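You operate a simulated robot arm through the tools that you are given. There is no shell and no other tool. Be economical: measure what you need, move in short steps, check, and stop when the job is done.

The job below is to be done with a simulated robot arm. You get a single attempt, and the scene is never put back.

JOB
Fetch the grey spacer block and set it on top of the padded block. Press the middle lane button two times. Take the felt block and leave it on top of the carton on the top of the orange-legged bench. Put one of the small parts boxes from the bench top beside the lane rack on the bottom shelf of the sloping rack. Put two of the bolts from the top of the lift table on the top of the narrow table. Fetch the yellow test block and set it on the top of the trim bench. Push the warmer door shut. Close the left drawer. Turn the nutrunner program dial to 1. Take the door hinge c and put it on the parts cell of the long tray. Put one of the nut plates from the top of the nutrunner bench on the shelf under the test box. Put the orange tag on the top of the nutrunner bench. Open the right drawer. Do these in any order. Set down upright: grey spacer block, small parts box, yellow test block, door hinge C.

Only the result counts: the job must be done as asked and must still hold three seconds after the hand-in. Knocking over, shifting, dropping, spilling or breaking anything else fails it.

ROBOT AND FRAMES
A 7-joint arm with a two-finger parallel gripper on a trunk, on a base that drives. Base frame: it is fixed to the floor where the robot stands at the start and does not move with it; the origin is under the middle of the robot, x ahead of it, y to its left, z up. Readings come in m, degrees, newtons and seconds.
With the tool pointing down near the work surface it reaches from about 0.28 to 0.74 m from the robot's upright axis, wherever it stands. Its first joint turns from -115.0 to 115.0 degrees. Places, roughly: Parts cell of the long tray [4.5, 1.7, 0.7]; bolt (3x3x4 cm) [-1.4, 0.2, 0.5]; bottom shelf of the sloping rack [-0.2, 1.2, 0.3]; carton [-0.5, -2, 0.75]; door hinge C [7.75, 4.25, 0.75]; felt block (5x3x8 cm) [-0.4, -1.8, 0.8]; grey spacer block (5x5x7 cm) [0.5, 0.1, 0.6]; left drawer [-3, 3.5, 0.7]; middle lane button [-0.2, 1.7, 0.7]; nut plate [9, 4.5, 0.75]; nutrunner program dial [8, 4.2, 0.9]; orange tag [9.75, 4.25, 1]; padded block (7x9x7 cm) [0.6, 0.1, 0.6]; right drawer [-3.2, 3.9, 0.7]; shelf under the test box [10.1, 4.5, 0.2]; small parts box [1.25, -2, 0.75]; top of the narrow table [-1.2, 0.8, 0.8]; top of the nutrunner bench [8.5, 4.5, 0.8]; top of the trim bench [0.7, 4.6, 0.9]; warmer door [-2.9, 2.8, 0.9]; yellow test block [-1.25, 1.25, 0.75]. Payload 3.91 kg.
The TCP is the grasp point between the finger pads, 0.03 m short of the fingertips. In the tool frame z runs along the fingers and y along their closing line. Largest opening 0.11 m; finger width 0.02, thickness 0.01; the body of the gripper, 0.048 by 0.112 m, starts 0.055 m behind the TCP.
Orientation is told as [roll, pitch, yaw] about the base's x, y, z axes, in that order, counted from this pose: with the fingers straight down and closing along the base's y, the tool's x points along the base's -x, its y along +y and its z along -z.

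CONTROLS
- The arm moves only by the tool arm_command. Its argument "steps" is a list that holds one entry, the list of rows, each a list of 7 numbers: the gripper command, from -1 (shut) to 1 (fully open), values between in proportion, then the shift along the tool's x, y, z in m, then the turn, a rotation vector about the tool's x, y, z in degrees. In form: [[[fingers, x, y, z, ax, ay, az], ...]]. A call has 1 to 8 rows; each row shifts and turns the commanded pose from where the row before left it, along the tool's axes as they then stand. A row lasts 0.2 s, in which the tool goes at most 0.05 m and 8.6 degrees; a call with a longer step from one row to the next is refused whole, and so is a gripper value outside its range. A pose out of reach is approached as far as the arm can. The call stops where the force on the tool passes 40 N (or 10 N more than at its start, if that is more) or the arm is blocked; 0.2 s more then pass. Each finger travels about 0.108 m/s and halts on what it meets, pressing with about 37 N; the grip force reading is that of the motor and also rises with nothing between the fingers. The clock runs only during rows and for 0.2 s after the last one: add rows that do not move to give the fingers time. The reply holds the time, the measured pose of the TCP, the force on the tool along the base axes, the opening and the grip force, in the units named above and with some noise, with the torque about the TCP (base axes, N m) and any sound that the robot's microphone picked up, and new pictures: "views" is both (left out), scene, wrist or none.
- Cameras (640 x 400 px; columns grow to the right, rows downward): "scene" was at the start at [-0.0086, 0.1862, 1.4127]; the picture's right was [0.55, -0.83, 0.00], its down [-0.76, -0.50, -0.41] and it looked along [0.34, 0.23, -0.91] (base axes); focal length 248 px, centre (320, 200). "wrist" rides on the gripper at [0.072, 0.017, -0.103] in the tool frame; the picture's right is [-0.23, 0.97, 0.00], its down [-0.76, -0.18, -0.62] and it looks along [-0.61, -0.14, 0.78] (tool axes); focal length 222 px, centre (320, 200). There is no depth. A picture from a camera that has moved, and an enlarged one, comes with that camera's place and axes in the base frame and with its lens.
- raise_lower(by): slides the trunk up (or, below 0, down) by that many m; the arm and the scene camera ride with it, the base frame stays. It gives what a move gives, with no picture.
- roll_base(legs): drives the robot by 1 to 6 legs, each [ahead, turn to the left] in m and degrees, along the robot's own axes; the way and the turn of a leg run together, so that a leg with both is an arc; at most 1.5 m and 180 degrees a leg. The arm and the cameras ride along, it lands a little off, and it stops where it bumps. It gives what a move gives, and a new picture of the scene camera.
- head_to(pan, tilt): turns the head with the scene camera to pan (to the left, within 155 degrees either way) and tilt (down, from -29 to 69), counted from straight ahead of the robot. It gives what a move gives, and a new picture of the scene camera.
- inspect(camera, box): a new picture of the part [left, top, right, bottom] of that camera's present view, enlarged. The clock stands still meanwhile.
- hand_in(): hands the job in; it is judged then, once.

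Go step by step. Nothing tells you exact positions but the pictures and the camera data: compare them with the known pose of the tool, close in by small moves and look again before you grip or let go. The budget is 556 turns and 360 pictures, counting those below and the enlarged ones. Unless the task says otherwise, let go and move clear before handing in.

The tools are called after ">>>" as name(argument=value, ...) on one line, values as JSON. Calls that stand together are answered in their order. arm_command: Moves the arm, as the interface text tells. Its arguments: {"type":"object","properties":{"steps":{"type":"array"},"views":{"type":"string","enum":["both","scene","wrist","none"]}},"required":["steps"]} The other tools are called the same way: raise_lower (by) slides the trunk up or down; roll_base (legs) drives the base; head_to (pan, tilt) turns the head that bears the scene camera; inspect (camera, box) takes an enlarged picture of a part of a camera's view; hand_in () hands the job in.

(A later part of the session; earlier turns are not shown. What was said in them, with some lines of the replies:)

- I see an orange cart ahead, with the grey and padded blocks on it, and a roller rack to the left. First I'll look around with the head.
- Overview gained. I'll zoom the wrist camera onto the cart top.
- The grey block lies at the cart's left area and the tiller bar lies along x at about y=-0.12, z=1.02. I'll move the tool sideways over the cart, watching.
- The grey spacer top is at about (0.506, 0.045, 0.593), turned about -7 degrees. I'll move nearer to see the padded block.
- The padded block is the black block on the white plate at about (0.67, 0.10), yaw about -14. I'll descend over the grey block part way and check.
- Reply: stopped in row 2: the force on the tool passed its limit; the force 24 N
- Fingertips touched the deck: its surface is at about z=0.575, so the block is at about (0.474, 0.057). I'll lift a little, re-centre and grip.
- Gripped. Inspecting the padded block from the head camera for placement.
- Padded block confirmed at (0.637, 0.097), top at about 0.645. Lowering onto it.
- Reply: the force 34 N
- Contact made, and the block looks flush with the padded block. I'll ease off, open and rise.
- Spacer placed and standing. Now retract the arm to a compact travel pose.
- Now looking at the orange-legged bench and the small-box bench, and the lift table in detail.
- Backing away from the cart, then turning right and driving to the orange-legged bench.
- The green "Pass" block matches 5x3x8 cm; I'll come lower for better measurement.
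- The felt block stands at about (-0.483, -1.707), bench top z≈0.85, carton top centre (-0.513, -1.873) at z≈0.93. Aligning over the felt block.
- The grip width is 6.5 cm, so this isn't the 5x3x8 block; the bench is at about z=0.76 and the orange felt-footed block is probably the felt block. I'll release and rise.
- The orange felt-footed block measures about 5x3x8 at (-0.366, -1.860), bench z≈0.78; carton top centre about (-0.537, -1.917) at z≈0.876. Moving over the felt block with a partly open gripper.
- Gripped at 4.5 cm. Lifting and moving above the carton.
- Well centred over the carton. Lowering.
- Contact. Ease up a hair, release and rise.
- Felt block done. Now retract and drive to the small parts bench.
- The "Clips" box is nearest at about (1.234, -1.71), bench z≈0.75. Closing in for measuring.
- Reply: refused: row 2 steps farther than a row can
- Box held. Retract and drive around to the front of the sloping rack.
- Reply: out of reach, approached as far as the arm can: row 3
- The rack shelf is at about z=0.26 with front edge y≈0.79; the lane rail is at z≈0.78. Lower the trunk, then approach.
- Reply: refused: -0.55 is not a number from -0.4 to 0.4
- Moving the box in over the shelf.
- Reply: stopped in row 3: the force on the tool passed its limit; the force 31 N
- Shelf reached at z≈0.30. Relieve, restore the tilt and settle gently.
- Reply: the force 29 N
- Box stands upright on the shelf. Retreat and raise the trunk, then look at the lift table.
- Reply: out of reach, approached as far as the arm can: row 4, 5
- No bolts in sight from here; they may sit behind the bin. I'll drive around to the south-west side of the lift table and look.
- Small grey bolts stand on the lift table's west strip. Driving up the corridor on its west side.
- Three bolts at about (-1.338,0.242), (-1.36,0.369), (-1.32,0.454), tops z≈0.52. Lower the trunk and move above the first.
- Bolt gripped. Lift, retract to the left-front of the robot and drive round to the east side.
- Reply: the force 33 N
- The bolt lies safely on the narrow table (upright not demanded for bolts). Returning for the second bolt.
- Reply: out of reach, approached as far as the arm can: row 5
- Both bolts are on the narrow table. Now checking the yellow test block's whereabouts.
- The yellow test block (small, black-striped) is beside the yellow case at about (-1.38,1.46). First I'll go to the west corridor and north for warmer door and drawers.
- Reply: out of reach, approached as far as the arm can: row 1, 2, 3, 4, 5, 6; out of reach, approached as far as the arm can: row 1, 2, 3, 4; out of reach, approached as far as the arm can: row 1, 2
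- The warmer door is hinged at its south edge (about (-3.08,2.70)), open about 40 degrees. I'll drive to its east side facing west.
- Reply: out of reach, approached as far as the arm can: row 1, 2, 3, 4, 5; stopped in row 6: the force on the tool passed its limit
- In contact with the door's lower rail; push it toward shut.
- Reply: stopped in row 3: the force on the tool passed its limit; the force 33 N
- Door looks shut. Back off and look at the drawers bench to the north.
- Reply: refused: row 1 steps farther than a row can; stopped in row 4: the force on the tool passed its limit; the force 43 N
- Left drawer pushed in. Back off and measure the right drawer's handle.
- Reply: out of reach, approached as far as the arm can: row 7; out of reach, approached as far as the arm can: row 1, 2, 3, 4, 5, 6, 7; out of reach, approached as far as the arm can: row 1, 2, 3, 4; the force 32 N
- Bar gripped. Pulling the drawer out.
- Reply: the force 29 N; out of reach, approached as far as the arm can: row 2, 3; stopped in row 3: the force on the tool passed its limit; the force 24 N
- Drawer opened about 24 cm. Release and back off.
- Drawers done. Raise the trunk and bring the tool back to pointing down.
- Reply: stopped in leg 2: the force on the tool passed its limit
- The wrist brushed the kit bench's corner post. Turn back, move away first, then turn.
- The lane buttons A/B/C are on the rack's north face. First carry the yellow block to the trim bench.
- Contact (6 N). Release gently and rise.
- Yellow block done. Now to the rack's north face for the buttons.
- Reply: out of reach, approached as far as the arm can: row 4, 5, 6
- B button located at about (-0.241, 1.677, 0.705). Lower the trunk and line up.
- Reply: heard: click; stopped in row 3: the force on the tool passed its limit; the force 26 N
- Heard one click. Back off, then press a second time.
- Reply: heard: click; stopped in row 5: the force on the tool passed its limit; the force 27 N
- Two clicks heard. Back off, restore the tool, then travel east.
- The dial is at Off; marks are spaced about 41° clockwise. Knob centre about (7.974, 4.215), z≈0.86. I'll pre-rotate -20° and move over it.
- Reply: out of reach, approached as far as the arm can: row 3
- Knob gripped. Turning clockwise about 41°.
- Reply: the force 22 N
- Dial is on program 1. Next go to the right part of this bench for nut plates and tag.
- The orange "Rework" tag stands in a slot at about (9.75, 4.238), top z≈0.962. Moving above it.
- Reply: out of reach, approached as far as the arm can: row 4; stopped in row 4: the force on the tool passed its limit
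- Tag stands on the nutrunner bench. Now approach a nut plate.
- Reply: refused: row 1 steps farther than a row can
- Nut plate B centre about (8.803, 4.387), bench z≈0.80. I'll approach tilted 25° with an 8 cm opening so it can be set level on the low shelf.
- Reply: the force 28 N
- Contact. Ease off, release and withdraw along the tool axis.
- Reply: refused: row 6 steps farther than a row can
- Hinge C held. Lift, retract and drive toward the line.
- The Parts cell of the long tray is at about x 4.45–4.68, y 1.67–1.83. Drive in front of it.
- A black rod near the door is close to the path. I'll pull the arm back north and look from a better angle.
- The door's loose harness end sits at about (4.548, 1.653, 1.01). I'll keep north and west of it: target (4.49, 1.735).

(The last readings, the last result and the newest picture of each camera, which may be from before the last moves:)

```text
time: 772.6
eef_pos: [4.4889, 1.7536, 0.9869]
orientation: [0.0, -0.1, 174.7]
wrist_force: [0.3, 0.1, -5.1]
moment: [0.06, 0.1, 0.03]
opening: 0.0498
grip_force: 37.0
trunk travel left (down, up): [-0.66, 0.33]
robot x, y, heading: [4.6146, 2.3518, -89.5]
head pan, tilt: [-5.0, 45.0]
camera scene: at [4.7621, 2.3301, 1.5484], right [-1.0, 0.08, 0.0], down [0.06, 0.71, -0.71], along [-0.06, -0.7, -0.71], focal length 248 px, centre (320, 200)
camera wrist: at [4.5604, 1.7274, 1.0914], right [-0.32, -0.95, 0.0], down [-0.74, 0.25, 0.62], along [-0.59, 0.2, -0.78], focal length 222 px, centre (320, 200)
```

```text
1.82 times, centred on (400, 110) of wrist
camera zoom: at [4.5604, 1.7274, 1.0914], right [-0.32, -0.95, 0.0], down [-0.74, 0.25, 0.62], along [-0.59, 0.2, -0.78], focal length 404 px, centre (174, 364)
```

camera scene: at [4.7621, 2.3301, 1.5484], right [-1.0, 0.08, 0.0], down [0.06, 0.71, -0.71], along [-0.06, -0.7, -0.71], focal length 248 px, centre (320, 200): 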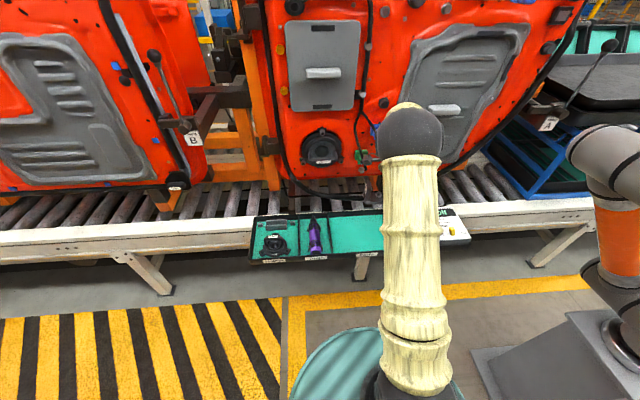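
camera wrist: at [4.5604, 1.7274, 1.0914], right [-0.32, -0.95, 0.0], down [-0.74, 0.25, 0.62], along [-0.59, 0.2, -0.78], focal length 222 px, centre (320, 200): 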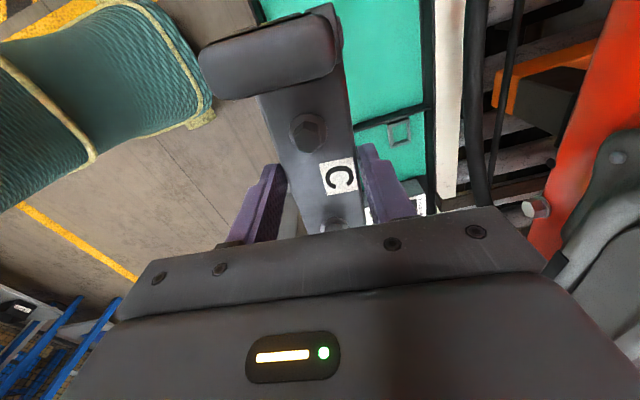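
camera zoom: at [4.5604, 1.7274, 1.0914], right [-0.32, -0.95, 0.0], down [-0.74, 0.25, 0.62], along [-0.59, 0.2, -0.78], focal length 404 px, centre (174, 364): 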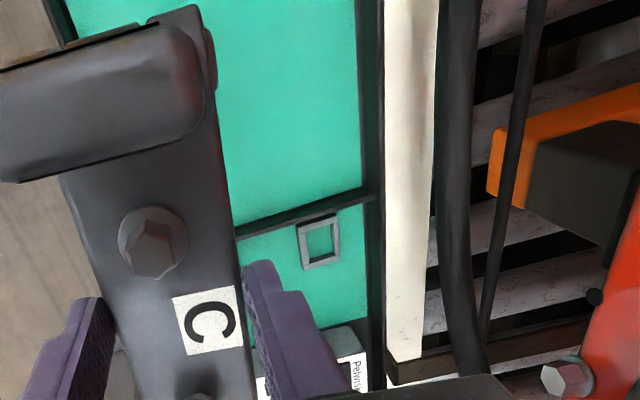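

>>> arm_command(steps=[[[-1, 0.0127, 0.021, 0.03, 0, 0, 0], [-1, 0, 0, 0.045, 0, 0, 0], [-1, 0, 0, 0.045, 0, 0, 0], [-1, 0, 0, 0.04, 0, 0, 0]]], views="both")

>>> inspect(camera="scene", box=[240, 180, 480, 280])

```text
time: 773.6
eef_pos: [4.5009, 1.7302, 0.8283]
orientation: [0.0, -0.1, 174.6]
wrist_force: [-0.1, -0.3, -4.6]
moment: [0.02, 0.13, -0.05]
opening: 0.0496
grip_force: 36.8
trunk travel left (down, up): [-0.66, 0.33]
robot x, y, heading: [4.6146, 2.3493, -89.5]
head pan, tilt: [-5.0, 45.0]
camera scene: at [4.7622, 2.3301, 1.5484], right [-1.0, 0.08, 0.0], down [0.06, 0.71, -0.71], along [-0.06, -0.7, -0.71], focal length 248 px, centre (320, 200)
camera wrist: at [4.572, 1.7052, 0.9325], right [-0.32, -0.95, 0.0], down [-0.74, 0.25, 0.62], along [-0.59, 0.2, -0.78], focal length 222 px, centre (320, 200)
```

scene: 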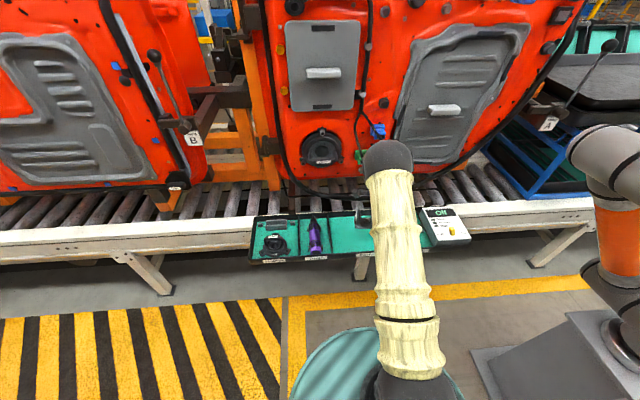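
wrist: 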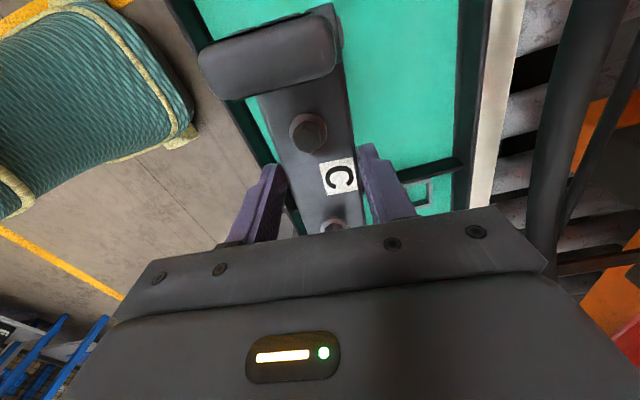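

```text
2.67 times, centred on (360, 230) of scene
camera zoom: at [4.7622, 2.3301, 1.5484], right [-1.0, 0.08, 0.0], down [0.06, 0.71, -0.71], along [-0.06, -0.7, -0.71], focal length 660 px, centre (213, 120)
```

zoom: 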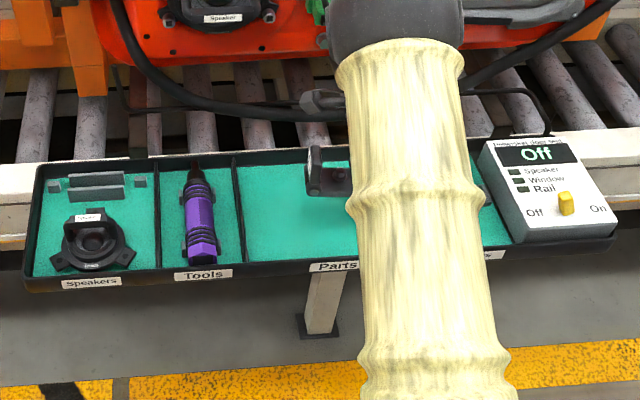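

>>> arm_command(steps=[[[-1, 0, 0, 0.03, 0, 0, 0], [-1, 0, 0, 0.02, 0, 0, 0], [-1, 0, 0, 0.008, 0, 0, 0], [-1, 0, 0, 0.006, 0, 0, 0], [-1, 0, 0, 0.005, 0, 0, 0], [-1, 0, 0, 0.005, 0, 0, 0]]], views="wrist")

```text
time: 775.0
eef_pos: [4.4985, 1.7313, 0.7545]
orientation: [0.0, -0.1, 174.6]
wrist_force: [0.6, 0.2, -4.6]
moment: [0.0, 0.13, -0.04]
opening: 0.0498
grip_force: 36.8
trunk travel left (down, up): [-0.66, 0.33]
robot x, y, heading: [4.6139, 2.3494, -89.4]
head pan, tilt: [-5.0, 45.0]
camera wrist: at [4.5706, 1.7052, 0.8584], right [-0.32, -0.95, 0.0], down [-0.74, 0.25, 0.62], along [-0.59, 0.2, -0.78], focal length 222 px, centre (320, 200)
```

wrist: 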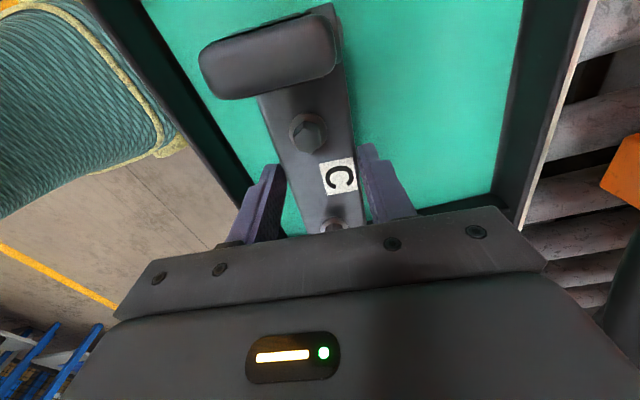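

>>> arm_command(steps=[[[-1, 0, 0.008, 0.004, 0, 0, 0], [-1, 0, 0, 0.005, 0, 0, 0], [-1, 0, 0, 0.005, 0, 0, 0], [-1, 0, 0, 0.004, 0, 0, 0], [-1, 0, 0, 0.004, 0, 0, 0], [-1, 0, 0, 0.004, 0, 0, 0]]], views="wrist")

```text
time: 776.4
eef_pos: [4.4997, 1.7225, 0.728]
orientation: [0.0, -0.1, 174.6]
wrist_force: [1.3, -0.3, -3.9]
moment: [0.02, 0.07, 0.01]
opening: 0.0496
grip_force: 36.8
trunk travel left (down, up): [-0.66, 0.33]
robot x, y, heading: [4.6137, 2.3497, -89.6]
head pan, tilt: [-5.0, 45.0]
camera wrist: at [4.5702, 1.6973, 0.8322], right [-0.32, -0.95, 0.0], down [-0.74, 0.25, 0.62], along [-0.59, 0.2, -0.78], focal length 222 px, centre (320, 200)
```

wrist: 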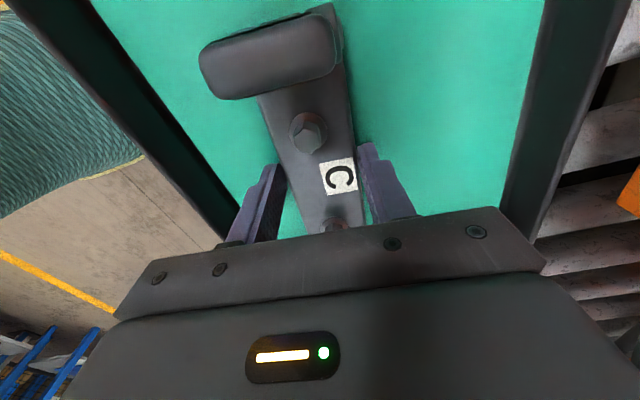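

>>> arm_command(steps=[[[-1, 0, 0, 0.004, 0, 0, 0], [-1, 0, 0, 0.004, 0, 0, 0], [-1, 0, 0, 0.004, 0, 0, 0], [-1, 0, 0, 0.003, 0, 0, 0], [-1, 0, 0, 0.003, 0, 0, 0]]], views="none")

```text
time: 777.1
eef_pos: [4.4992, 1.7193, 0.7249]
orientation: [0.6, -0.1, 174.6]
wrist_force: [1.1, 3.7, 21.2]
moment: [0.63, -0.55, 0.07]
opening: 0.0499
grip_force: 36.9
trunk travel left (down, up): [-0.66, 0.33]
robot x, y, heading: [4.6185, 2.3479, -89.3]
head pan, tilt: [-5.0, 45.0]
stopped in row 3: the force on the tool passed its limit (the readings are from after the stop); the commanded pose is now the measured one
```

>>> arm_command(steps=[[[-1, 0, 0, -0.002, -0.6, 0, 0], [-1, 0, 0, 0, 0, 0, 0], [0.0, 0, 0, 0, 0, 0, 0], [0.18, 0, 0, 0, 0, 0, 0], [0.18, 0, 0, -0.02, 0, 0, 0], [0.18, 0, 0, -0.04, 0, 0, 0], [0.18, 0, 0, -0.05, 0, 0, 0]]], views="wrist")

```text
time: 778.7
eef_pos: [4.4988, 1.722, 0.835]
orientation: [0.9, -0.1, 174.7]
wrist_force: [0.4, 0.4, 0.4]
moment: [0.03, -0.02, -0.02]
opening: 0.065
grip_force: 0.1
trunk travel left (down, up): [-0.66, 0.33]
robot x, y, heading: [4.6154, 2.3561, -89.9]
head pan, tilt: [-5.0, 45.0]
camera wrist: at [4.5708, 1.6988, 0.9396], right [-0.32, -0.95, 0.02], down [-0.74, 0.26, 0.62], along [-0.59, 0.19, -0.78], focal length 222 px, centre (320, 200)
```

wrist: 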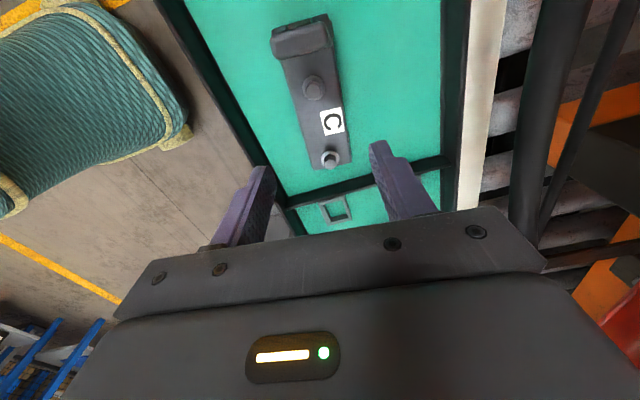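

Hinge C lies upright in the Parts cell. Rise and withdraw north, clear of the harness.

>>> arm_command(steps=[[[0.18, 0, -0.015, -0.04, 0, 0, 0], [0.18, 0, -0.015, -0.04, 0, 0, 0], [0.18, 0, -0.01, -0.045, 0, 0, 0], [0.18, 0, -0.01, -0.045, 0, 0, 0], [0.18, 0, -0.02, -0.04, 0, 0, 0], [0.18, 0, -0.045, 0, 0, 0, 0], [0.18, 0, -0.045, 0, 0, 0, 0], [0.18, 0, -0.045, 0, 0, 0, 0]]], views="none")

>>> inspect(camera="scene", box=[240, 80, 480, 280])

```text
time: 780.5
eef_pos: [4.5195, 1.9303, 1.0411]
orientation: [1.1, -0.1, 174.6]
wrist_force: [0.0, 1.2, 0.9]
moment: [-0.03, -0.02, -0.03]
opening: 0.065
grip_force: 0.0
trunk travel left (down, up): [-0.66, 0.33]
robot x, y, heading: [4.6165, 2.3477, -89.6]
head pan, tilt: [-5.0, 45.0]
```

```text
2.00 times, centred on (360, 180) of scene
camera zoom: at [4.7623, 2.3327, 1.5484], right [-1.0, 0.08, 0.0], down [0.06, 0.7, -0.71], along [-0.06, -0.71, -0.71], focal length 495 px, centre (240, 240)
```

zoom: 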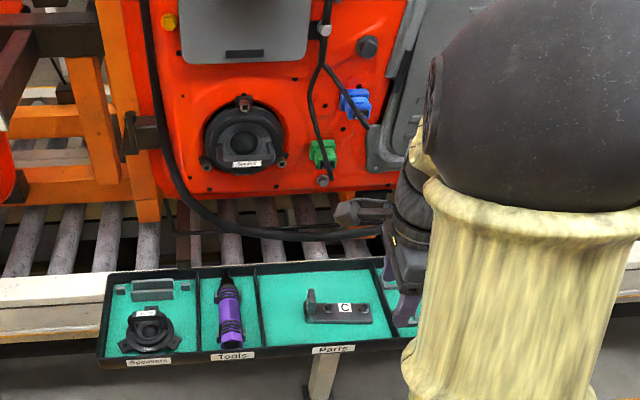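

All thirteen parts of the job are finished and the arm is clear of everything; handing in.

>>> hand_in()

```text
The job is handed in.
```

I did every item on the list and handed the job in. No result came back, so I can't say whether it passed.

Three things that might affect the result:
- **Felt block:** I took this to be the orange block with the white felt base, because its size matched. I gripped the green "Pass" block first, found it too wide, and let it go where it stood.
- **Bolts:** one of the two on the narrow table tipped over and lies on its side. The other is standing.
- **Kit bench:** the wrist brushed its corner post once while the robot was turning. The bench still looked in place afterwards.
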